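You operate a simulated robot arm through the tools that you are given. There is no shell and no other tool. Be economical: measure what you need, move in short steps, check, and stop when the job is done.

You are at the controls of a simulated robot arm. One attempt, no reset.

JOB
Mix the damp powder and stop with the load needle in the green.
Fine: lock the lid, start on slow, go to fast; stop with the black button, then push the red knob in and turn the red switch off.

Only the result counts: the job must be done as asked and must still hold three seconds after the hand-in. Knocking over, shifting, dropping, spilling or breaking anything else fails it. Lids that push on must go on centred and level and be pressed home; caps that screw on are set level and turned clockwise until they are tight.

ROBOT AND FRAMES
A 6-joint arm with a two-finger parallel gripper, fixed in place. Base frame: the origin is at the foot of the arm, x ahead of it, y to its left, z up. Units: cm, degrees, N and s.
With the tool pointing down near the work surface it reaches from about 10 to 74 cm from the base axis. Its first joint turns from -166.0 to 166.0 degrees. Payload 3.91 kg.
The TCP is the grasp point between the finger pads, 3 cm short of the fingertips. In the tool frame z runs along the fingers and y along their closing line. Largest opening 11 cm; finger width 2, thickness 1; the body of the gripper, 4.8 by 11.2 cm, starts 5.5 cm behind the TCP.
Orientation is that of the tool frame in the base frame, as a unit quaternion [w, x, y, z]. With the fingers straight down and closing along the base's y, the tool's x points along the base's -x, its y along +y and its z along -z.

CONTROLS
- The arm moves only by the tool servo_tool. Its argument "plan" is a list of rows, each an object (a shift or turn left out is 0, a gripper value left out holds the last) with "dr": the turn, a rotation vector about the tool's x, y, z in rad, a list of three; "slide": the shift along the tool's x, y, z in cm, a list of three; "fingers": the finger opening in cm, from 0 to 11. In form: [{"dr": [wx, wy, wz], "slide": [dx, dy, dz], "fingers": fingers}, ...]. A call has 1 to 10 rows; each row is the pose to reach, as a shift and turn from the pose commanded when the call began, along the tool's axes at that moment. Each row takes 0.2 s and may step no farther than 5 cm and 8.6 degrees from the row before; otherwise, or with a gripper value out of range, the whole call is refused. A pose out of reach is approached as far as the arm can. The call stops where the force on the tool passes 90 N (or 10 N more than at its start, if that is more) or the arm is blocked; 0.2 s more then pass. Each finger travels about 4.5 cm/s and halts on what it meets, pressing with about 28 N; the grip force reading is that of the motor and also rises with nothing between the fingers. The clock runs only during rows and for 0.2 s after the last one: add rows that repeat a pose to give the fingers time. It gives the time, the measured TCP pose, the force on the tool (base axes), the opening and the grip force at its end, in the units of the frame above (readings bear some noise).
- Cameras (640 x 400 px; columns grow to the right, rows downward): "scene" is fixed at [21.8, -49.92, 165.35]; the picture's right is [0.93, -0.37, 0.00], its down [-0.19, -0.47, -0.86] and it looks along [0.32, 0.80, -0.51] (base axes); focal length 346 px, centre (320, 200). "wrist" rides on the gripper at [7.7, 0.7, -11.4] in the tool frame; the picture's right is [-0.09, 1.00, 0.00], its down [-0.80, -0.07, -0.59] and it looks along [-0.59, -0.05, 0.80] (tool axes); focal length 270 px, centre (320, 200). There is no depth. A picture from a camera that has moved, and an enlarged one, comes with that camera's place and axes in the base frame and with its lens.
- snapshot(camera): a new picture of that camera. The clock stands still meanwhile.
- move_column(by): slides the trunk up (or, below 0, down) by that many cm; the arm rides with it, the base frame stays. It gives what a move gives, with no picture.
- zoom(camera, box): a new picture of the part [left, top, right, bottom] of that camera's present view, enlarged. The clock stands still meanwhile.
- job_done(): hands the job in; it is judged then, once.

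Work in short steps. Places have to be worked out from the pictures, the camera data and where the tool is seen: move nearer, look again, correct. Check each grasp and each placing, and mend what went wrong. You have 120 turns and 76 pictures in all, those below and enlarged ones among them. Open the gripper and draw the arm clear of the work before you hand the job in, unless the task says otherwise; then end with one line.

The tools are called as name(argument=value, ...) on one line, values as JSON. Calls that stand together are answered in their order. servo_tool: Moves the arm, as the interface text tells. Its arguments: {"type":"object","properties":{"plan":{"type":"array","items":{"type":"object","properties":{"dr":{"type":"array","items":{"type":"number"}},"slide":{"type":"array","items":{"type":"number"}},"fingers":{"type":"number"}}}}},"required":["plan"]} The other tools are called the same way: move_column (by) slides the trunk up or down; snapshot (camera) takes a picture; zoom (camera, box) takes an enlarged picture of a part of a camera's view; job_done () hands the job in.

At the start:

```text
time_s: 0.0
ee_pos: [19.17, 35.58, 145.8]
tool_rot: [0.0, 0.0, 1.0, -0.001]
wrist_force: [0.2, 0.5, 0.3]
opening: 10.98
finger_force: 0.0
trunk travel left (down, up): [-57.5, 3.5]
```

scene: 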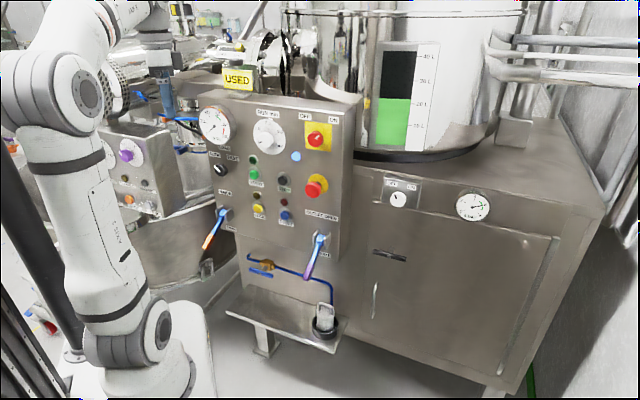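
wrist: 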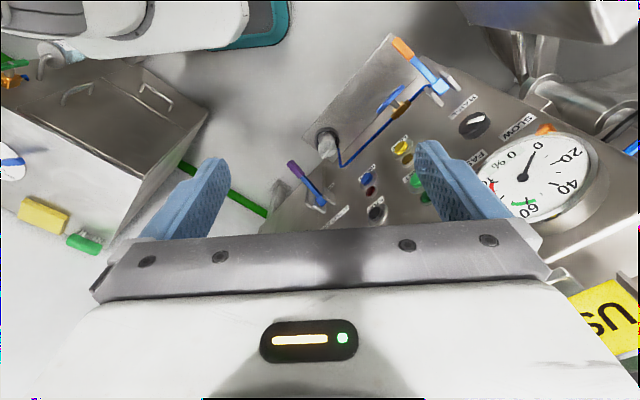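

I'll start by looking closely at the panel.

zoom(camera="scene", box=[185, 60, 365, 180])

zoom(camera="scene", box=[185, 160, 365, 280])

```text
3.33 times, centred on (275, 120) of scene
camera zoom: at [21.8, -49.92, 165.35], right [0.93, -0.37, 0.0], down [-0.19, -0.47, -0.86], along [0.32, 0.8, -0.51], focal length 1155 px, centre (470, 467)
```

zoom: 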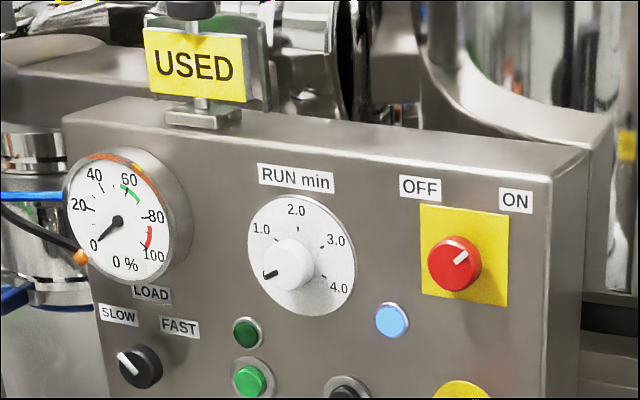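

```text
3.33 times, centred on (275, 220) of scene
camera zoom: at [21.8, -49.92, 165.35], right [0.93, -0.37, 0.0], down [-0.19, -0.47, -0.86], along [0.32, 0.8, -0.51], focal length 1155 px, centre (470, 133)
```

zoom: 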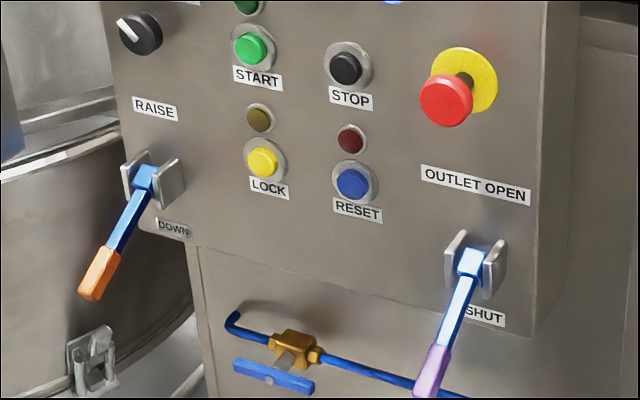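

The panel appears to face the arm at about 45°. I'll check the rest of the surroundings, including the lid and bowl.

zoom(camera="scene", box=[90, 0, 330, 150])

zoom(camera="scene", box=[90, 110, 250, 210])

zoom(camera="scene", box=[360, 150, 520, 250])

```text
2.67 times, centred on (210, 75) of scene
camera zoom: at [21.8, -49.92, 165.35], right [0.93, -0.37, 0.0], down [-0.19, -0.47, -0.86], along [0.32, 0.8, -0.51], focal length 924 px, centre (613, 533)
```

zoom: 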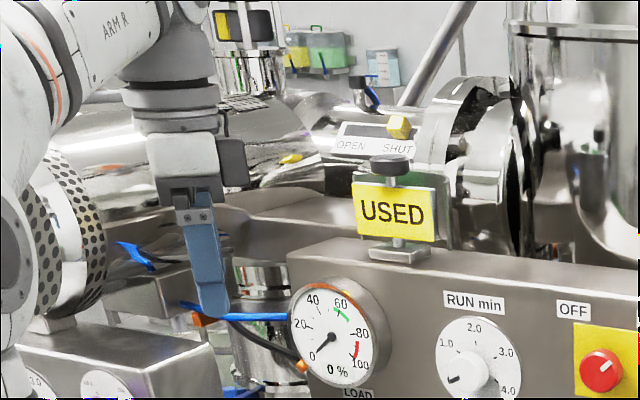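

```text
4.00 times, centred on (170, 160) of scene
camera zoom: at [21.8, -49.92, 165.35], right [0.93, -0.37, 0.0], down [-0.19, -0.47, -0.86], along [0.32, 0.8, -0.51], focal length 1386 px, centre (920, 360)
```

zoom: 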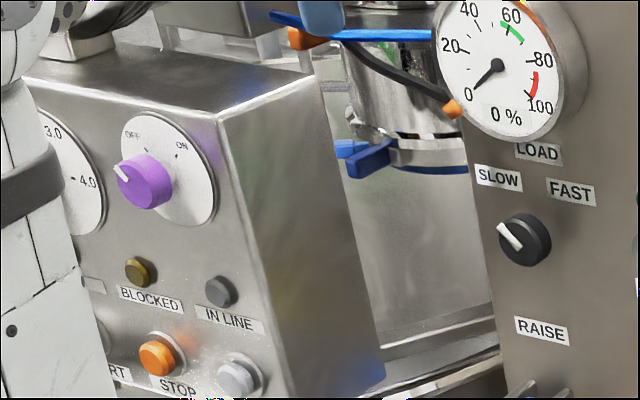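

```text
4.00 times, centred on (440, 200) of scene
camera zoom: at [21.8, -49.92, 165.35], right [0.93, -0.37, 0.0], down [-0.19, -0.47, -0.86], along [0.32, 0.8, -0.51], focal length 1386 px, centre (-160, 200)
```

zoom: 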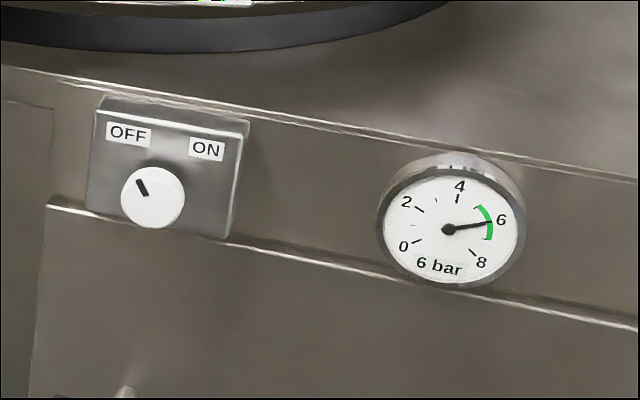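

The amber lock lamp is off, the switch is already ON, and the selector is on SLOW. Triangulation puts LOCK at about (39.6, 52.7, 101) and RESET at about (47, 45, 101.7), so the panel normal is about 45° toward the base. I'll yaw the tool by 45°, then tilt it to horizontal.

servo_tool(plan=[{"dr": [0, 0, -0.14]}, {"dr": [0, 0, -0.28]}, {"dr": [0, 0, -0.42]}, {"dr": [0, 0, -0.56]}, {"dr": [0, 0, -0.7]}, {"dr": [0, 0, -0.785]}])

```text
time_s: 1.4
ee_pos: [19.1, 35.61, 145.73]
tool_rot: [0.0, -0.384, 0.923, 0.0]
wrist_force: [0.7, -0.4, -0.3]
opening: 10.98
finger_force: 0.1
trunk travel left (down, up): [-57.5, 3.5]
```

Yaw is right (tool x = (-.7,-.7,0)). Now I'll tilt about tool y by -90° in place.

servo_tool(plan=[{"dr": [0, -0.145, 0]}, {"dr": [0, -0.29, 0]}, {"dr": [0, -0.435, 0]}, {"dr": [0, -0.58, 0]}, {"dr": [0, -0.725, 0]}, {"dr": [0, -0.87, 0]}, {"dr": [0, -1.015, 0]}, {"dr": [0, -1.16, 0]}, {"dr": [0, -1.305, 0]}, {"dr": [0, -1.45, 0]}])

snapshot(camera="scene")

snapshot(camera="wrist")

```text
time_s: 3.6
ee_pos: [19.07, 35.65, 145.73]
tool_rot: [0.612, -0.286, 0.692, 0.254]
wrist_force: [0.0, -0.3, -0.1]
opening: 10.99
finger_force: 0.1
trunk travel left (down, up): [-57.5, 3.5]
```

```text
68 pictures are left
```

scene: 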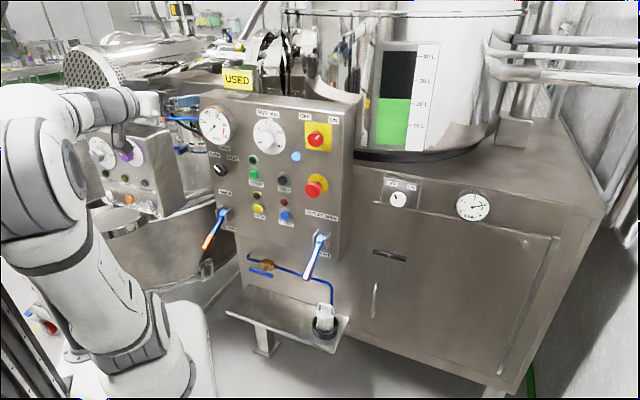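

```text
67 pictures are left
camera wrist: at [9.9, 27.47, 139.5], right [-0.7, 0.71, 0.09], down [-0.3, -0.4, 0.87], along [0.65, 0.58, 0.49], focal length 270 px, centre (320, 200)
```

wrist: 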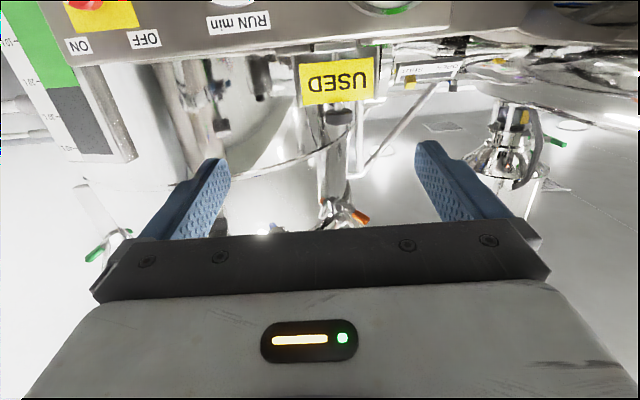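

Finishing the tilt, then lowering the column partway.

servo_tool(plan=[{"dr": [0, -0.12, 0]}, {"dr": [0, -0.12, 0], "fingers": 0}])

move_column(by=-20)

snapshot(camera="scene")

snapshot(camera="wrist")

```text
time_s: 4.2
ee_pos: [19.0, 35.53, 145.93]
tool_rot: [0.653, -0.271, 0.653, 0.27]
wrist_force: [0.2, 0.1, 0.0]
opening: 7.52
finger_force: 0.1
trunk travel left (down, up): [-57.5, 3.5]
```

```text
time_s: 6.4
ee_pos: [19.05, 35.58, 125.83]
tool_rot: [0.653, -0.27, 0.653, 0.27]
wrist_force: [0.0, 0.0, 0.0]
opening: 0.0
finger_force: 28.4
trunk travel left (down, up): [-37.5, 23.5]
```

```text
66 pictures are left
```

scene: 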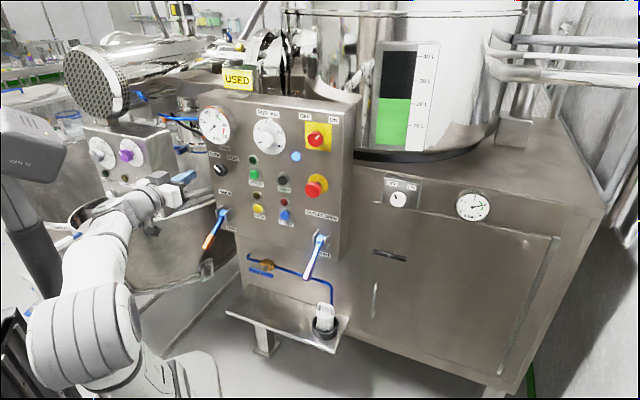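

```text
65 pictures are left
camera wrist: at [10.53, 28.05, 118.09], right [-0.7, 0.7, 0.09], down [-0.37, -0.47, 0.8], along [0.61, 0.53, 0.59], focal length 270 px, centre (320, 200)
```

wrist: 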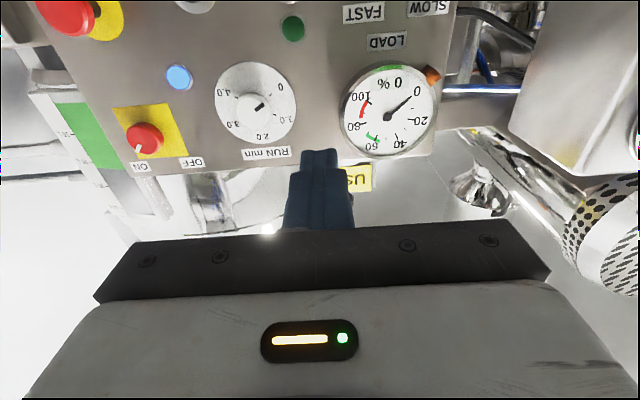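

Triangulation puts the main knob at (54.9, 35.4, 131), START near (39.6, 52.9, 114.7), STOP near (46.9, 44.8, 115), and the selector near (30, 62, 114). The panel heading is about 42°. I'll lower the column, correct the yaw by 3°, and advance towards LOCK with a check on the way.

move_column(by=-16)

servo_tool(plan=[{"dr": [0.052, 0, 0], "slide": [2, -0.5, 4]}, {"dr": [0.052, 0, 0], "slide": [4, -1, 8]}, {"dr": [0.052, 0, 0], "slide": [6, -1, 11]}, {"dr": [0.052, 0, 0], "slide": [8.6, -1, 14]}, {"dr": [0.052, 0, 0], "slide": [8.6, -1, 14]}])

snapshot(camera="wrist")

snapshot(camera="scene")

```text
time_s: 8.2
ee_pos: [19.11, 35.72, 109.79]
tool_rot: [0.653, -0.27, 0.654, 0.27]
wrist_force: [0.7, 0.4, -0.6]
opening: 0.01
finger_force: 27.5
trunk travel left (down, up): [-21.5, 39.5]
```

```text
time_s: 9.4
ee_pos: [29.8, 44.89, 101.36]
tool_rot: [0.66, -0.254, 0.66, 0.253]
wrist_force: [0.2, 0.4, -0.4]
opening: 0.0
finger_force: 28.7
trunk travel left (down, up): [-21.5, 39.5]
```

```text
64 pictures are left
camera wrist: at [20.86, 37.77, 93.55], right [-0.67, 0.74, 0.09], down [-0.39, -0.45, 0.8], along [0.63, 0.5, 0.59], focal length 270 px, centre (320, 200)
```

wrist: 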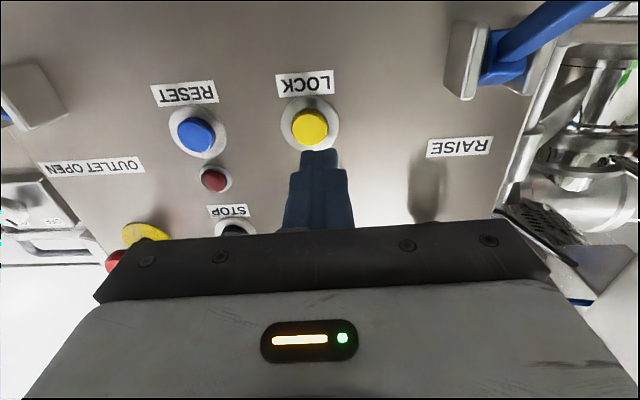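

```text
63 pictures are left
```

scene: 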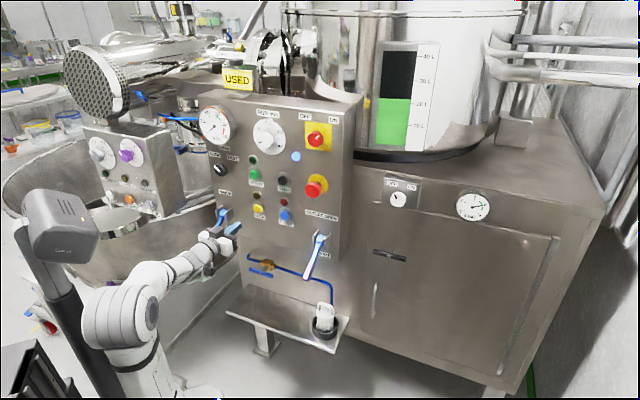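

Refined LOCK is about (39.5, 52.2, 102.1), with the tip about 9 cm short. I'll shift by -1 in y and up 0.8, then press in small steps.

servo_tool(plan=[{"slide": [-0.8, -1.0, 3]}, {"slide": [-0.8, -1.0, 6]}, {"slide": [-0.8, -1.0, 7.5]}, {"slide": [-0.8, -1.0, 8.0]}, {"slide": [-0.8, -1.0, 8.0]}])

snapshot(camera="wrist")

```text
time_s: 10.6
ee_pos: [36.35, 49.39, 101.98]
tool_rot: [0.66, -0.253, 0.66, 0.253]
wrist_force: [0.6, -0.1, 0.4]
opening: 0.0
finger_force: 28.3
trunk travel left (down, up): [-21.5, 39.5]
```

```text
62 pictures are left
camera wrist: at [27.41, 42.31, 94.29], right [-0.67, 0.74, 0.09], down [-0.39, -0.45, 0.8], along [0.63, 0.5, 0.59], focal length 270 px, centre (320, 200)
```

wrist: 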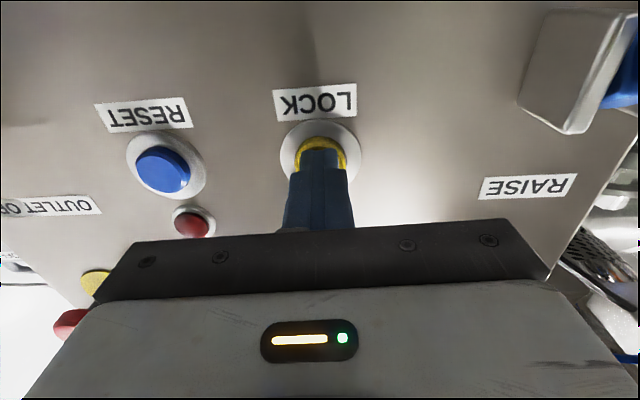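

Well centred on LOCK and about 1 cm short. Pressing in.

servo_tool(plan=[{"slide": [0, 0, 0.5]}, {"slide": [0, 0, 0.9]}, {"slide": [0, 0, 1.2]}, {"slide": [0, 0, 1.5]}, {"slide": [0, 0, 1.8]}])

zoom(camera="scene", box=[185, 90, 345, 240])

```text
time_s: 11.8
ee_pos: [36.75, 49.81, 102.04]
tool_rot: [0.659, -0.256, 0.66, 0.254]
wrist_force: [-16.7, -20.1, -6.1]
opening: 0.01
finger_force: 27.4
trunk travel left (down, up): [-21.5, 39.5]
stopped in row 5: the force on the tool passed its limit (the readings are from after the stop); the commanded pose is now the measured one
```

```text
2.67 times, centred on (265, 165) of scene
camera zoom: at [21.8, -49.92, 165.35], right [0.93, -0.37, 0.0], down [-0.19, -0.47, -0.86], along [0.32, 0.8, -0.51], focal length 924 px, centre (467, 293)
```

zoom: 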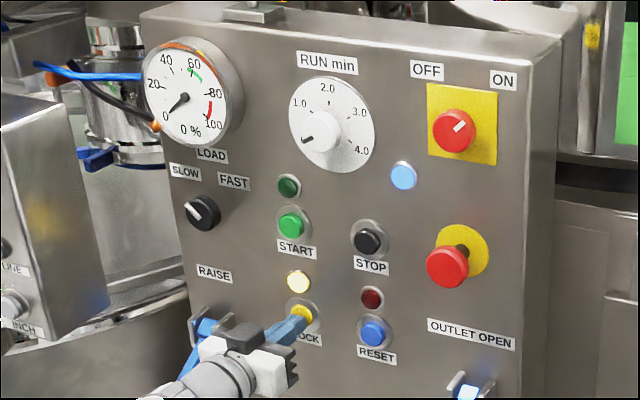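

The amber lamp is lit, so the lid is locked. I'll back off, then move up in front of START to confirm its location.

servo_tool(plan=[{"slide": [0, 0, -3]}, {"slide": [0, 0, -6]}, {"slide": [-4.5, -0.2, -6]}, {"slide": [-9, -0.4, -6]}, {"slide": [-13.4, -0.4, -6]}, {"slide": [-13.4, -0.4, -6]}])

snapshot(camera="wrist")

snapshot(camera="scene")

```text
time_s: 13.2
ee_pos: [33.32, 46.2, 115.13]
tool_rot: [0.656, -0.256, 0.663, 0.253]
wrist_force: [-0.6, -0.9, 0.1]
opening: 0.01
finger_force: 28.7
trunk travel left (down, up): [-21.5, 39.5]
```

```text
60 pictures are left
camera wrist: at [24.36, 39.1, 107.37], right [-0.67, 0.74, 0.09], down [-0.39, -0.44, 0.81], along [0.64, 0.51, 0.58], focal length 270 px, centre (320, 200)
```

wrist: 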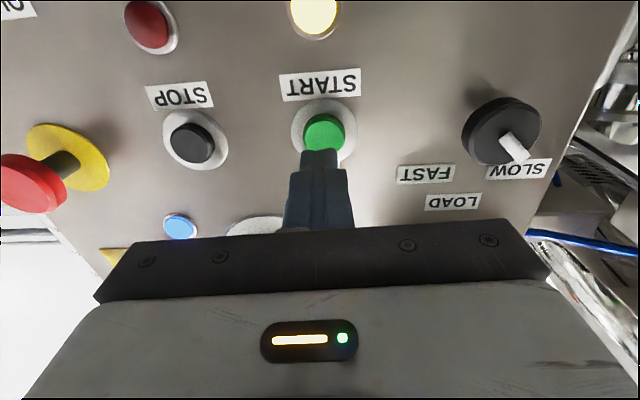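

```text
59 pictures are left
```

scene: 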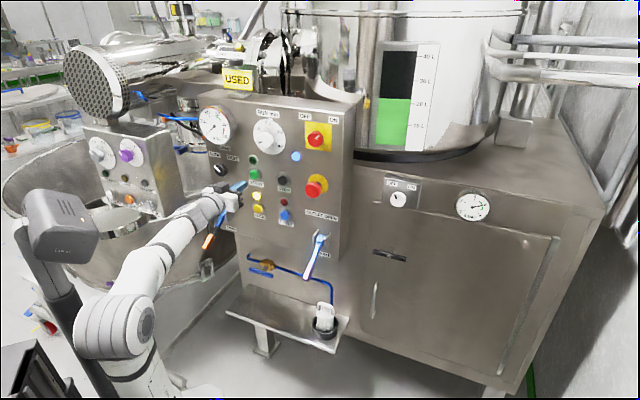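

START is confirmed at (39.0, 51.8, 114.8) and STOP at (45.7, 44.3, 114.9). Before starting, I'll measure the selector by moving in front of it with the fingers opening.

servo_tool(plan=[{"slide": [0, 2, -2]}, {"slide": [0, 6, -2], "fingers": 7}, {"slide": [0, 10, -2]}, {"slide": [0, 13.6, -2]}, {"slide": [0, 13.6, -2]}])

snapshot(camera="wrist")

zoom(camera="scene", box=[185, 90, 345, 240])

```text
time_s: 14.4
ee_pos: [22.82, 55.04, 115.01]
tool_rot: [0.656, -0.256, 0.664, 0.251]
wrist_force: [-0.4, 0.4, -0.6]
opening: 6.99
finger_force: 0.0
trunk travel left (down, up): [-21.5, 39.5]
```

```text
58 pictures are left
camera wrist: at [13.84, 47.82, 107.38], right [-0.67, 0.74, 0.09], down [-0.39, -0.44, 0.81], along [0.64, 0.51, 0.58], focal length 270 px, centre (320, 200)
```

wrist: 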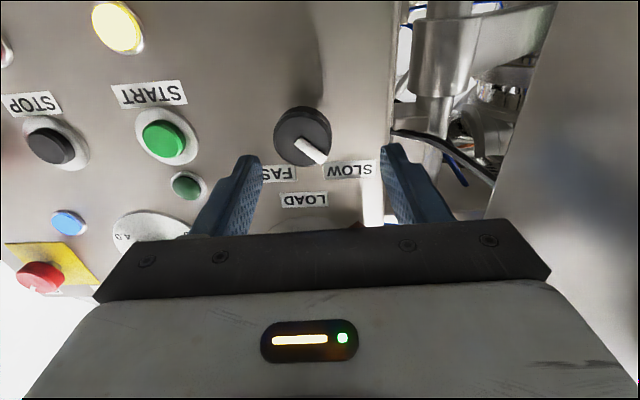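

```text
2.67 times, centred on (265, 165) of scene
camera zoom: at [21.8, -49.92, 165.35], right [0.93, -0.37, 0.0], down [-0.19, -0.47, -0.86], along [0.32, 0.8, -0.51], focal length 924 px, centre (467, 293)
```

zoom: 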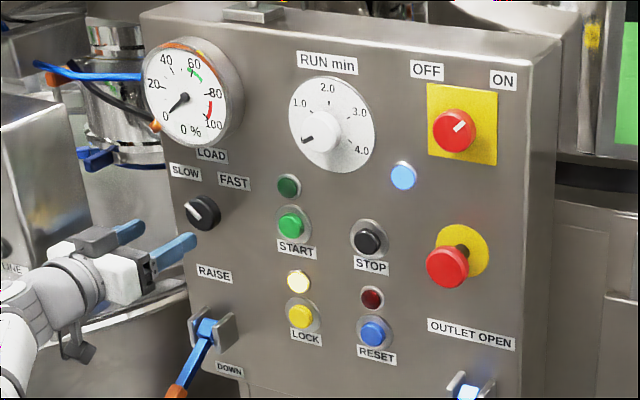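

The knob is at about u=-24.3, z≈115.4. I'll align and move nearer, then check.

servo_tool(plan=[{"slide": [-0.2, -0.7, 2]}, {"slide": [-0.4, -1.3, 4]}, {"slide": [-0.4, -1.3, 4]}])

snapshot(camera="wrist")

zoom(camera="scene", box=[185, 120, 265, 200])

```text
time_s: 15.2
ee_pos: [26.58, 56.7, 115.35]
tool_rot: [0.658, -0.255, 0.662, 0.252]
wrist_force: [0.3, -0.1, -1.0]
opening: 6.97
finger_force: 0.0
trunk travel left (down, up): [-21.5, 39.5]
```

```text
56 pictures are left
camera wrist: at [17.71, 49.58, 107.78], right [-0.67, 0.74, 0.09], down [-0.39, -0.44, 0.81], along [0.64, 0.51, 0.58], focal length 270 px, centre (320, 200)
```

wrist: 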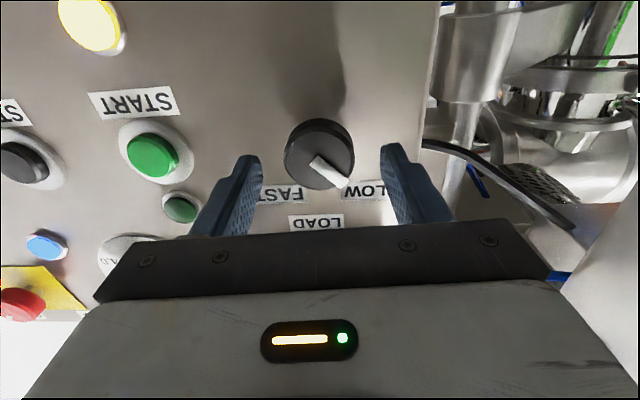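

```text
5.00 times, centred on (225, 160) of scene
camera zoom: at [21.8, -49.92, 165.35], right [0.93, -0.37, 0.0], down [-0.19, -0.47, -0.86], along [0.32, 0.8, -0.51], focal length 1732 px, centre (795, 400)
```

zoom: 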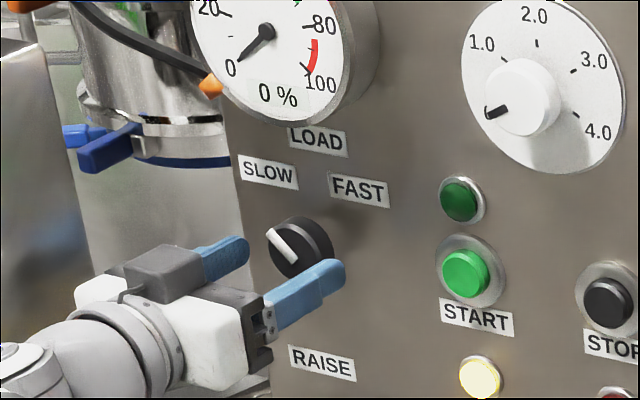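

Aligned. As a rehearsal, I'll advance 3 cm around the knob and close to feel the grip.

servo_tool(plan=[{"slide": [0, 0, 1.5]}, {"slide": [0, 0, 3]}, {"slide": [0, 0, 3], "fingers": 2}, {"slide": [0, 0, 3]}, {"slide": [0, 0, 3]}])

snapshot(camera="wrist")

zoom(camera="scene", box=[185, 120, 265, 200])

```text
time_s: 16.4
ee_pos: [28.79, 58.61, 115.42]
tool_rot: [0.657, -0.255, 0.663, 0.252]
wrist_force: [-2.7, -8.3, -2.6]
opening: 4.37
finger_force: 45.3
trunk travel left (down, up): [-21.5, 39.5]
```

```text
54 pictures are left
camera wrist: at [19.85, 51.47, 107.78], right [-0.67, 0.74, 0.09], down [-0.39, -0.44, 0.81], along [0.64, 0.5, 0.58], focal length 270 px, centre (320, 200)
```

wrist: 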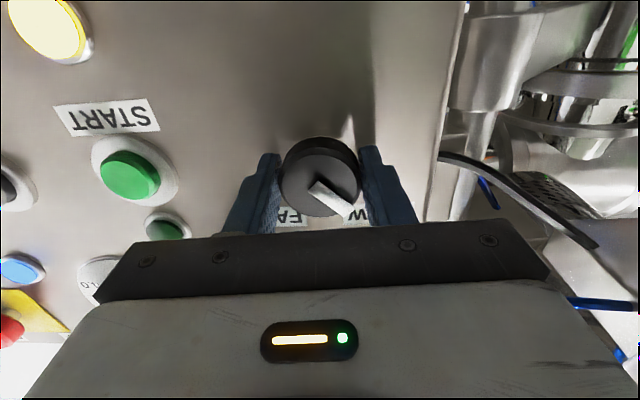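

```text
5.00 times, centred on (225, 160) of scene
camera zoom: at [21.8, -49.92, 165.35], right [0.93, -0.37, 0.0], down [-0.19, -0.47, -0.86], along [0.32, 0.8, -0.51], focal length 1732 px, centre (795, 400)
```

zoom: 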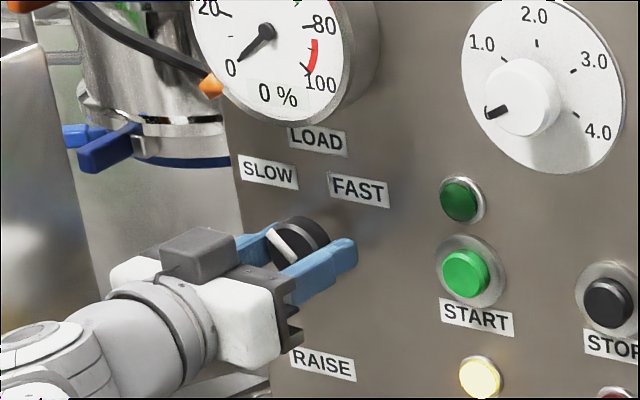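

The grip is good (4.37 cm knob, centred). I'll release, retreat, and go to START.

servo_tool(plan=[{"fingers": 7}, {"slide": [0, 0, 0]}, {"slide": [0, 0, -2.5]}, {"slide": [0, 0, -5]}, {"slide": [0.3, -4, -5], "fingers": 0}, {"slide": [0.6, -8, -5]}, {"slide": [0.6, -11.9, -5]}, {"slide": [0.6, -11.9, -3]}, {"slide": [0.6, -11.9, -1.2]}, {"slide": [0.6, -11.9, -1.2]}])

snapshot(camera="wrist")

```text
time_s: 18.6
ee_pos: [36.07, 49.02, 114.8]
tool_rot: [0.657, -0.256, 0.663, 0.252]
wrist_force: [0.4, 0.0, 0.8]
opening: 0.02
finger_force: 28.3
trunk travel left (down, up): [-21.5, 39.5]
```

```text
52 pictures are left
camera wrist: at [27.01, 41.95, 107.22], right [-0.67, 0.74, 0.09], down [-0.39, -0.44, 0.81], along [0.64, 0.51, 0.58], focal length 270 px, centre (320, 200)
```

wrist: 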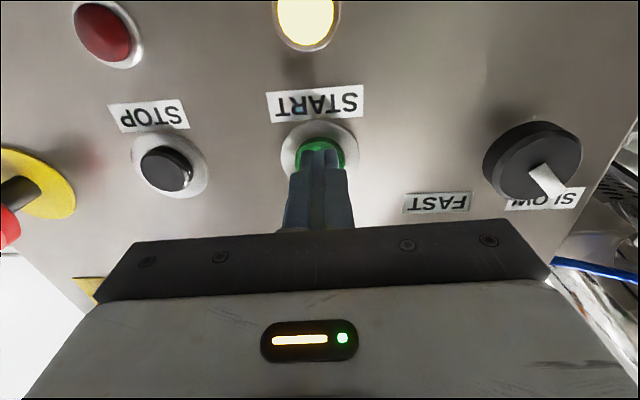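

Centred on START. Pressing about 1 cm and then backing off.

servo_tool(plan=[{"slide": [0, 0, 0.5]}, {"slide": [0, 0, 0.9]}, {"slide": [0, 0, 1.05]}, {"slide": [0, 0, -1.5]}])

zoom(camera="scene", box=[185, 90, 345, 240])

```text
time_s: 19.6
ee_pos: [34.81, 48.01, 114.81]
tool_rot: [0.656, -0.256, 0.663, 0.252]
wrist_force: [-0.1, -0.5, -0.6]
opening: 0.01
finger_force: 27.9
trunk travel left (down, up): [-21.5, 39.5]
```

```text
2.67 times, centred on (265, 165) of scene
camera zoom: at [21.8, -49.92, 165.35], right [0.93, -0.37, 0.0], down [-0.19, -0.47, -0.86], along [0.32, 0.8, -0.51], focal length 924 px, centre (467, 293)
```

zoom: 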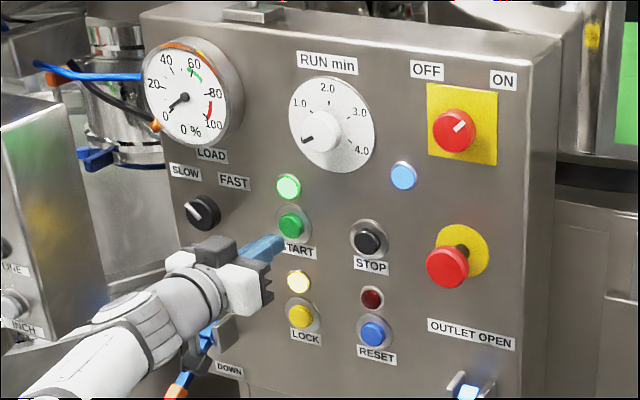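

Running (green lamp on). Now to the selector with the fingers open.

servo_tool(plan=[{"slide": [0, 2, -3], "fingers": 7}, {"slide": [-0.4, 6.5, -3]}, {"slide": [-0.8, 11.9, -3]}, {"slide": [-0.8, 11.9, -1]}, {"slide": [-0.8, 11.9, 1]}, {"slide": [-0.8, 11.9, 2.7]}, {"slide": [-0.8, 11.9, 2.7], "fingers": 2}, {"slide": [-0.8, 11.9, 2.7]}, {"slide": [-0.8, 11.9, 2.7]}])

zoom(camera="scene", box=[185, 90, 345, 240])

```text
refused: row 3 steps farther than a row can; nothing moved
```

```text
2.67 times, centred on (265, 165) of scene
camera zoom: at [21.8, -49.92, 165.35], right [0.93, -0.37, 0.0], down [-0.19, -0.47, -0.86], along [0.32, 0.8, -0.51], focal length 924 px, centre (467, 293)
```

zoom: 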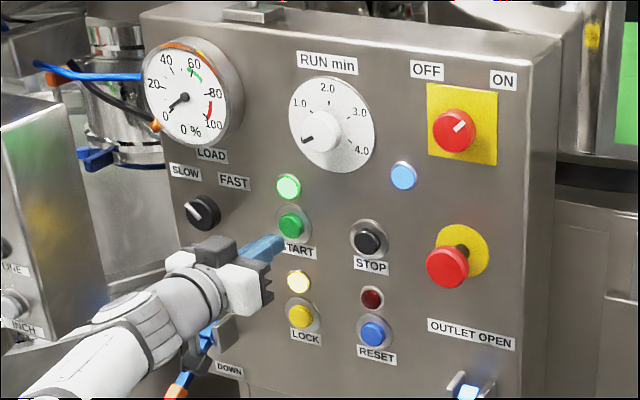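

One step was too big, so I'll resend with smaller steps.

servo_tool(plan=[{"slide": [0, 3, -3], "fingers": 7}, {"slide": [-0.4, 7.5, -3]}, {"slide": [-0.8, 11.9, -3]}, {"slide": [-0.8, 11.9, -1]}, {"slide": [-0.8, 11.9, 1]}, {"slide": [-0.8, 11.9, 2.7]}, {"slide": [-0.8, 11.9, 2.7], "fingers": 2}, {"slide": [-0.8, 11.9, 2.7]}, {"slide": [-0.8, 11.9, 2.7]}])

zoom(camera="scene", box=[185, 90, 345, 240])

```text
time_s: 21.6
ee_pos: [28.83, 58.64, 115.63]
tool_rot: [0.656, -0.257, 0.663, 0.252]
wrist_force: [-3.7, -6.5, -2.4]
opening: 4.37
finger_force: 44.9
trunk travel left (down, up): [-21.5, 39.5]
```

```text
2.67 times, centred on (265, 165) of scene
camera zoom: at [21.8, -49.92, 165.35], right [0.93, -0.37, 0.0], down [-0.19, -0.47, -0.86], along [0.32, 0.8, -0.51], focal length 924 px, centre (467, 293)
```

zoom: 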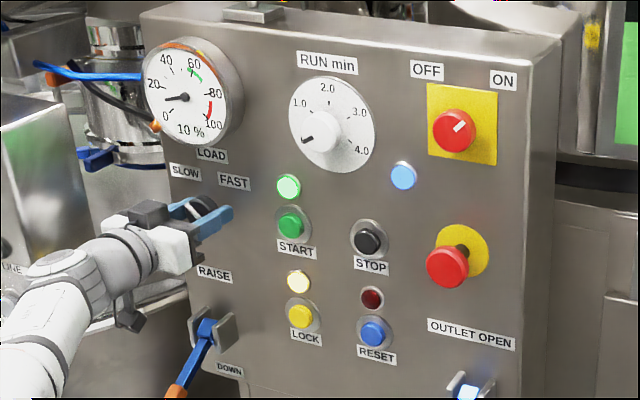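

Gripped; load is at 10 %. Turning clockwise 60° first.

servo_tool(plan=[{"dr": [0, 0, 0.15]}, {"dr": [0, 0, 0.3]}, {"dr": [0, 0, 0.45]}, {"dr": [0, 0, 0.6]}, {"dr": [0, 0, 0.75]}, {"dr": [0, 0, 0.9]}, {"dr": [0, 0, 1.05]}])

zoom(camera="scene", box=[185, 90, 305, 190])

snapshot(camera="wrist")

```text
time_s: 23.2
ee_pos: [29.03, 58.44, 115.75]
tool_rot: [0.444, 0.108, 0.701, 0.547]
wrist_force: [16.5, -32.2, -12.3]
opening: 4.39
finger_force: 32.3
trunk travel left (down, up): [-21.5, 39.5]
```

```text
4.00 times, centred on (245, 140) of scene
camera zoom: at [21.8, -49.92, 165.35], right [0.93, -0.37, 0.0], down [-0.19, -0.47, -0.86], along [0.32, 0.8, -0.51], focal length 1386 px, centre (620, 440)
```

zoom: 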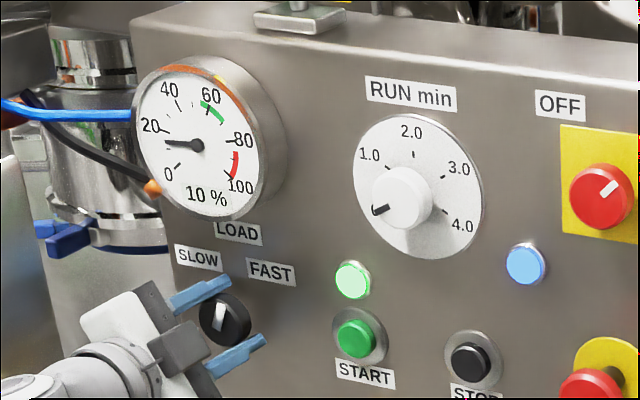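

```text
47 pictures are left
camera wrist: at [15.93, 55.96, 112.49], right [-0.28, 0.32, 0.9], down [0.05, -0.94, 0.35], along [0.96, 0.14, 0.25], focal length 270 px, centre (320, 200)
```

wrist: 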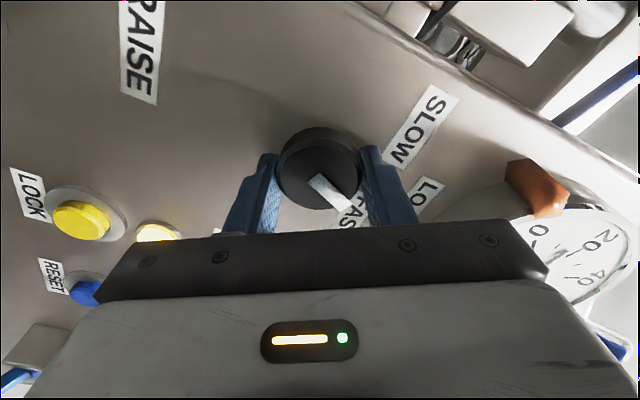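

The knob follows, and the pointer is now just past vertical. Continuing about 30° more.

servo_tool(plan=[{"dr": [0, 0, 0.15]}, {"dr": [0, 0, 0.3]}, {"dr": [0, 0, 0.45]}, {"dr": [0, 0, 0.55]}])

zoom(camera="scene", box=[185, 90, 305, 190])

```text
time_s: 23.7
ee_pos: [29.36, 58.13, 115.84]
tool_rot: [0.403, 0.161, 0.696, 0.573]
wrist_force: [15.6, -54.5, -9.3]
opening: 4.37
finger_force: 45.2
out of reach, approached as far as the arm can: row 2
trunk travel left (down, up): [-21.5, 39.5]
stopped in row 2: the force on the tool passed its limit (the readings are from after the stop); the commanded pose is now the measured one
```

```text
4.00 times, centred on (245, 140) of scene
camera zoom: at [21.8, -49.92, 165.35], right [0.93, -0.37, 0.0], down [-0.19, -0.47, -0.86], along [0.32, 0.8, -0.51], focal length 1386 px, centre (620, 440)
```

zoom: 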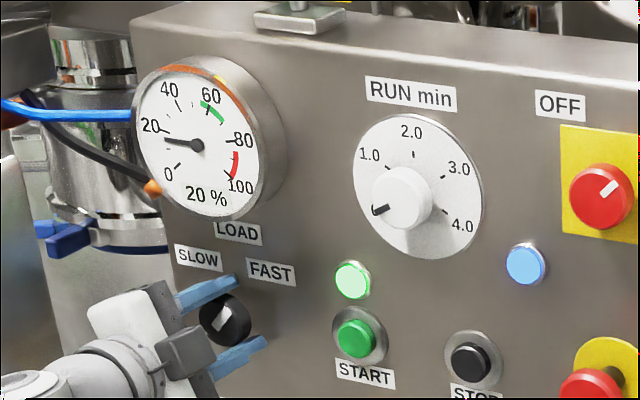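

A wrist limit stopped it at about +27°, and FAST should be about +45°. I'll open, rotate the tool back about 35°, and look.

servo_tool(plan=[{"fingers": 7}, {"dr": [0, 0, 0]}, {"dr": [0, 0, -0.15]}, {"dr": [0, 0, -0.3]}, {"dr": [0, 0, -0.45]}, {"dr": [0, 0, -0.6]}])

zoom(camera="scene", box=[185, 90, 305, 190])

snapshot(camera="wrist")

```text
time_s: 25.1
ee_pos: [28.82, 58.54, 115.97]
tool_rot: [0.557, -0.055, 0.71, 0.427]
wrist_force: [-7.8, -14.9, 13.7]
opening: 7.1
finger_force: 0.8
trunk travel left (down, up): [-21.5, 39.5]
```

```text
4.00 times, centred on (245, 140) of scene
camera zoom: at [21.8, -49.92, 165.35], right [0.93, -0.37, 0.0], down [-0.19, -0.47, -0.86], along [0.32, 0.8, -0.51], focal length 1386 px, centre (620, 440)
```

zoom: 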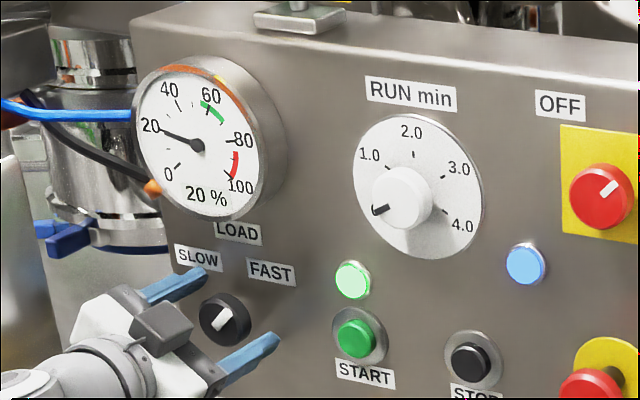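

```text
44 pictures are left
camera wrist: at [17.07, 54.45, 109.99], right [-0.52, 0.59, 0.62], down [-0.1, -0.76, 0.64], along [0.85, 0.27, 0.46], focal length 270 px, centre (320, 200)
```

wrist: 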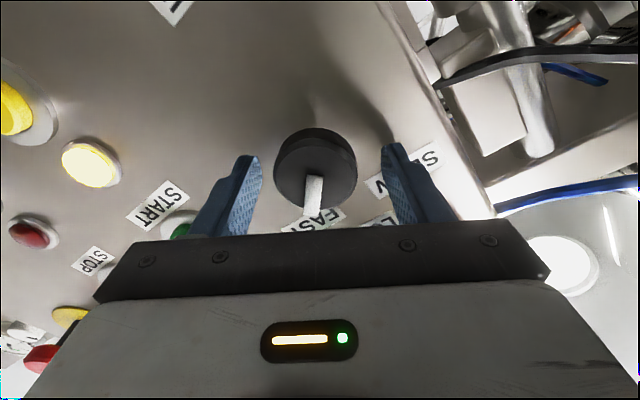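

The pointer sits at about +35°, still short of +45°. Re-gripping here and turning another ~20°.

servo_tool(plan=[{"fingers": 2}, {"dr": [0, 0, 0]}, {"dr": [0, 0, 0]}, {"dr": [0, 0, 0.12]}, {"dr": [0, 0, 0.24]}, {"dr": [0, 0, 0.36]}])

zoom(camera="scene", box=[185, 90, 305, 190])

```text
time_s: 26.5
ee_pos: [28.61, 58.98, 115.16]
tool_rot: [0.478, 0.053, 0.712, 0.511]
wrist_force: [-7.1, -48.4, -47.6]
opening: 4.41
finger_force: 45.1
trunk travel left (down, up): [-21.5, 39.5]
```

```text
4.00 times, centred on (245, 140) of scene
camera zoom: at [21.8, -49.92, 165.35], right [0.93, -0.37, 0.0], down [-0.19, -0.47, -0.86], along [0.32, 0.8, -0.51], focal length 1386 px, centre (620, 440)
```

zoom: 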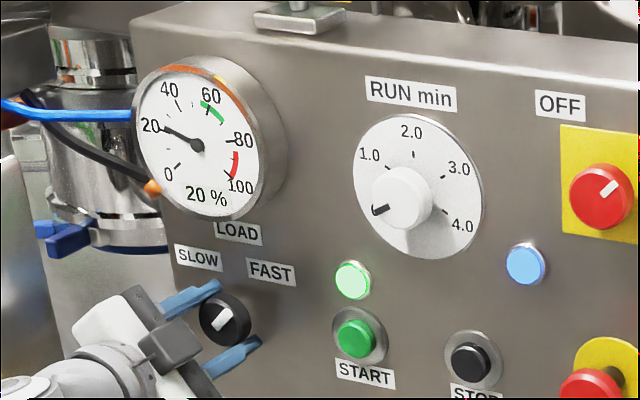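

The pointer now reads about +45° (FAST). Releasing and backing away, then checking how the load is rising.

servo_tool(plan=[{"fingers": 7}, {"slide": [0, 0, 0]}, {"slide": [0, 0, -2.5]}, {"slide": [0, 0, -5]}])

zoom(camera="scene", box=[185, 90, 305, 190])

```text
time_s: 26.9
ee_pos: [28.82, 58.55, 114.68]
tool_rot: [0.469, 0.07, 0.717, 0.511]
wrist_force: [-16.2, -35.6, -16.8]
opening: 5.79
finger_force: 0.0
trunk travel left (down, up): [-21.5, 39.5]
stopped in row 2: the force on the tool passed its limit (the readings are from after the stop); the commanded pose is now the measured one
```

```text
4.00 times, centred on (245, 140) of scene
camera zoom: at [21.8, -49.92, 165.35], right [0.93, -0.37, 0.0], down [-0.19, -0.47, -0.86], along [0.32, 0.8, -0.51], focal length 1386 px, centre (620, 440)
```

zoom: 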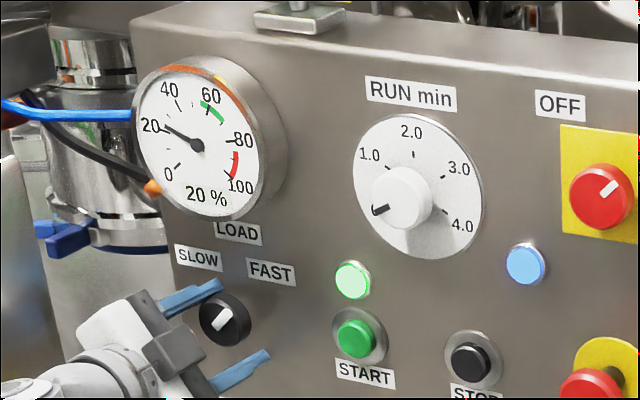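

Still opening when it stopped; continuing to open and retreat.

servo_tool(plan=[{"fingers": 7.5}, {"slide": [0, 0, -2]}, {"slide": [0, 0, -5]}])

zoom(camera="scene", box=[185, 110, 265, 190])

snapshot(camera="wrist")

```text
time_s: 27.7
ee_pos: [25.14, 55.54, 115.01]
tool_rot: [0.468, 0.068, 0.716, 0.514]
wrist_force: [0.1, -6.0, 2.1]
opening: 7.49
finger_force: 0.1
trunk travel left (down, up): [-21.5, 39.5]
```

```text
5.00 times, centred on (225, 150) of scene
camera zoom: at [21.8, -49.92, 165.35], right [0.93, -0.37, 0.0], down [-0.19, -0.47, -0.86], along [0.32, 0.8, -0.51], focal length 1732 px, centre (795, 450)
```

zoom: 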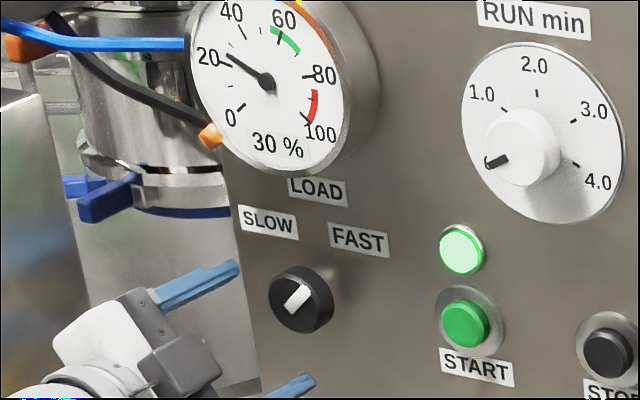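

```text
40 pictures are left
camera wrist: at [12.21, 52.65, 111.31], right [-0.33, 0.41, 0.85], down [0.03, -0.89, 0.45], along [0.94, 0.17, 0.29], focal length 270 px, centre (320, 200)
```

wrist: 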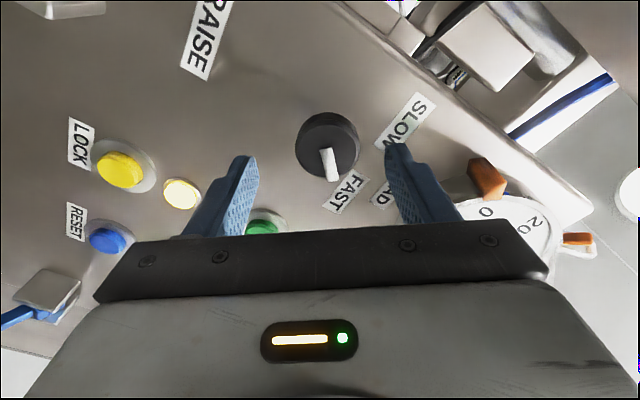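

The pointer is at about +40°, at FAST, and the load is climbing (about 25 on the needle). Moving to hover in front of STOP with the fingers closed.

servo_tool(plan=[{"slide": [-3.5, -2.7, 0], "fingers": 0}, {"slide": [-7, -5.4, 0]}, {"slide": [-10.5, -8.1, 0]}, {"slide": [-14, -10.8, 0]}, {"slide": [-17.4, -13.5, 1]}, {"slide": [-17.4, -13.5, 2]}])

snapshot(camera="wrist")

zoom(camera="scene", box=[185, 100, 305, 200])

```text
time_s: 29.1
ee_pos: [40.81, 40.79, 115.62]
tool_rot: [0.469, 0.071, 0.719, 0.507]
wrist_force: [-0.4, 0.1, -0.7]
opening: 0.0
finger_force: 28.1
out of reach, approached as far as the arm can: row 5, 6
trunk travel left (down, up): [-21.5, 39.5]
```

```text
39 pictures are left
camera wrist: at [27.88, 38.1, 112.09], right [-0.33, 0.42, 0.85], down [0.02, -0.89, 0.45], along [0.95, 0.17, 0.28], focal length 270 px, centre (320, 200)
```

wrist: 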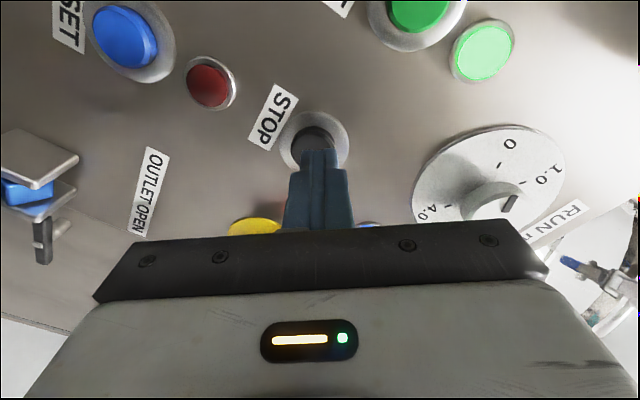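

```text
4.00 times, centred on (245, 150) of scene
camera zoom: at [21.8, -49.92, 165.35], right [0.93, -0.37, 0.0], down [-0.19, -0.47, -0.86], along [0.32, 0.8, -0.51], focal length 1386 px, centre (620, 400)
```

zoom: 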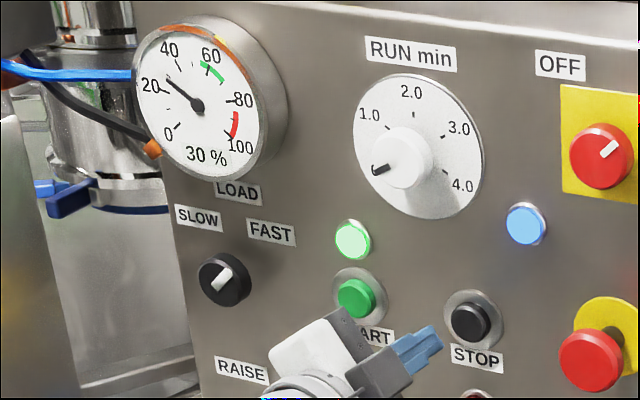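

Hovering over STOP with the load at about 29 %. I'll untwist slightly for reach, centre on STOP, and watch the rate.

servo_tool(plan=[{"dr": [0, 0, -0.14], "slide": [0, -0.9, 0]}, {"dr": [0, 0, -0.28], "slide": [0, -0.9, 0]}, {"dr": [0, 0, -0.35], "slide": [0, -0.9, 0.8]}, {"dr": [0, 0, -0.35], "slide": [0, -0.9, 1.2]}])

snapshot(camera="wrist")

zoom(camera="scene", box=[185, 100, 305, 200])

```text
time_s: 30.1
ee_pos: [42.02, 41.23, 114.84]
tool_rot: [0.552, -0.058, 0.718, 0.421]
wrist_force: [0.0, 0.3, 0.7]
opening: 0.0
finger_force: 27.7
trunk travel left (down, up): [-21.5, 39.5]
```

```text
37 pictures are left
camera wrist: at [30.3, 37.0, 109.25], right [-0.51, 0.6, 0.61], down [-0.09, -0.75, 0.66], along [0.85, 0.28, 0.44], focal length 270 px, centre (320, 200)
```

wrist: 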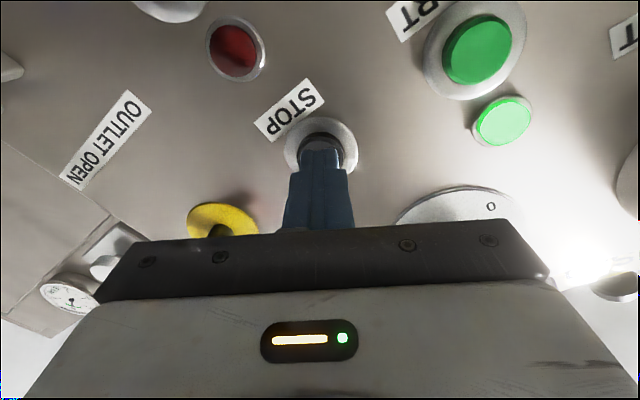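

```text
4.00 times, centred on (245, 150) of scene
camera zoom: at [21.8, -49.92, 165.35], right [0.93, -0.37, 0.0], down [-0.19, -0.47, -0.86], along [0.32, 0.8, -0.51], focal length 1386 px, centre (620, 400)
```

zoom: 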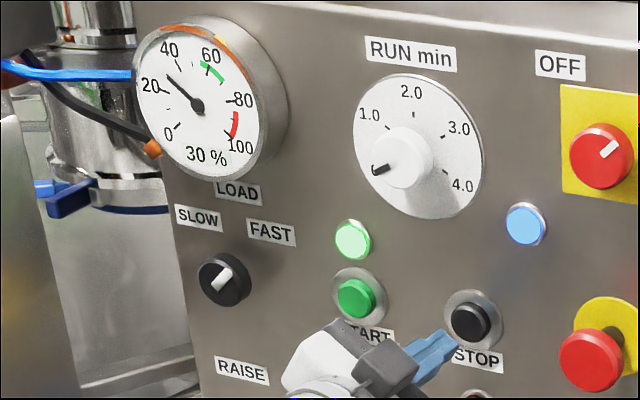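

Centred on STOP and the load is rising about 3 %/s. Waiting in place.

servo_tool(plan=[{"slide": [0, 0, 0.4]}, {"slide": [0, 0, 0.4]}, {"slide": [0, 0, 0.4]}, {"slide": [0, 0, 0.4]}, {"slide": [0, 0, 0.4]}, {"slide": [0, 0, 0.4]}, {"slide": [0, 0, 0.4]}, {"slide": [0, 0, 0.4]}, {"slide": [0, 0, 0.4]}, {"slide": [0, 0, 0.4]}])

zoom(camera="scene", box=[185, 95, 265, 145])

```text
time_s: 32.3
ee_pos: [42.36, 41.5, 114.86]
tool_rot: [0.552, -0.057, 0.718, 0.421]
wrist_force: [0.2, -0.2, -0.3]
opening: 0.0
finger_force: 28.2
trunk travel left (down, up): [-21.5, 39.5]
```

```text
8.00 times, centred on (225, 120) of scene
camera zoom: at [21.8, -49.92, 165.35], right [0.93, -0.37, 0.0], down [-0.19, -0.47, -0.86], along [0.32, 0.8, -0.51], focal length 2772 px, centre (1080, 840)
```

zoom: 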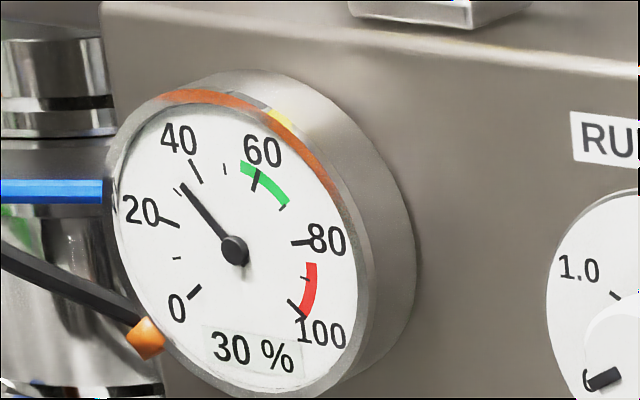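

Needle is at about 35; green spans about 56–70. Waiting more.

servo_tool(plan=[{"slide": [0, 0, 0]}, {"slide": [0, 0, 0]}, {"slide": [0, 0, 0]}, {"slide": [0, 0, 0]}, {"slide": [0, 0, 0]}, {"slide": [0, 0, 0]}, {"slide": [0, 0, 0]}, {"slide": [0, 0, 0]}, {"slide": [0, 0, 0]}, {"slide": [0, 0, 0]}])

zoom(camera="scene", box=[185, 95, 265, 145])

```text
time_s: 34.5
ee_pos: [42.39, 41.53, 114.86]
tool_rot: [0.551, -0.057, 0.717, 0.422]
wrist_force: [-0.4, -0.7, 0.0]
opening: 0.0
finger_force: 27.9
trunk travel left (down, up): [-21.5, 39.5]
```

```text
8.00 times, centred on (225, 120) of scene
camera zoom: at [21.8, -49.92, 165.35], right [0.93, -0.37, 0.0], down [-0.19, -0.47, -0.86], along [0.32, 0.8, -0.51], focal length 2772 px, centre (1080, 840)
```

zoom: 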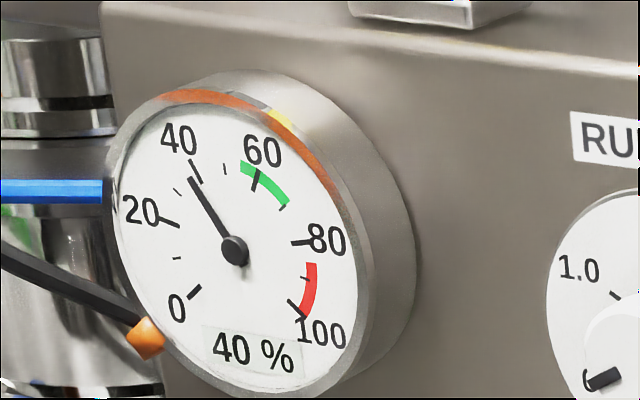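

About 39, so roughly 2 %/s. Waiting two more batches before looking.

servo_tool(plan=[{"slide": [0, 0, 0]}, {"slide": [0, 0, 0]}, {"slide": [0, 0, 0]}, {"slide": [0, 0, 0]}, {"slide": [0, 0, 0]}, {"slide": [0, 0, 0]}, {"slide": [0, 0, 0]}, {"slide": [0, 0, 0]}, {"slide": [0, 0, 0]}, {"slide": [0, 0, 0]}])

servo_tool(plan=[{"slide": [0, 0, 0]}, {"slide": [0, 0, 0]}, {"slide": [0, 0, 0]}, {"slide": [0, 0, 0]}, {"slide": [0, 0, 0]}, {"slide": [0, 0, 0]}, {"slide": [0, 0, 0]}, {"slide": [0, 0, 0]}, {"slide": [0, 0, 0]}, {"slide": [0, 0, 0]}])

zoom(camera="scene", box=[185, 95, 265, 145])

```text
time_s: 36.7
ee_pos: [42.37, 41.6, 114.95]
tool_rot: [0.551, -0.057, 0.718, 0.422]
wrist_force: [-1.4, 0.2, -0.4]
opening: 0.0
finger_force: 28.2
trunk travel left (down, up): [-21.5, 39.5]
```

```text
time_s: 38.9
ee_pos: [42.29, 41.51, 114.82]
tool_rot: [0.551, -0.058, 0.717, 0.422]
wrist_force: [-0.4, 0.1, 0.2]
opening: 0.01
finger_force: 28.0
trunk travel left (down, up): [-21.5, 39.5]
```

```text
8.00 times, centred on (225, 120) of scene
camera zoom: at [21.8, -49.92, 165.35], right [0.93, -0.37, 0.0], down [-0.19, -0.47, -0.86], along [0.32, 0.8, -0.51], focal length 2772 px, centre (1080, 840)
```

zoom: 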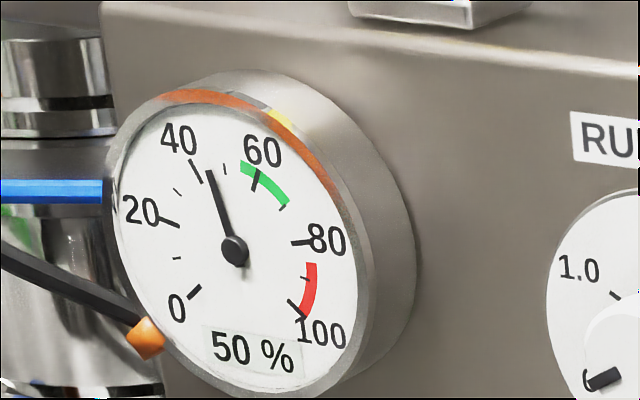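

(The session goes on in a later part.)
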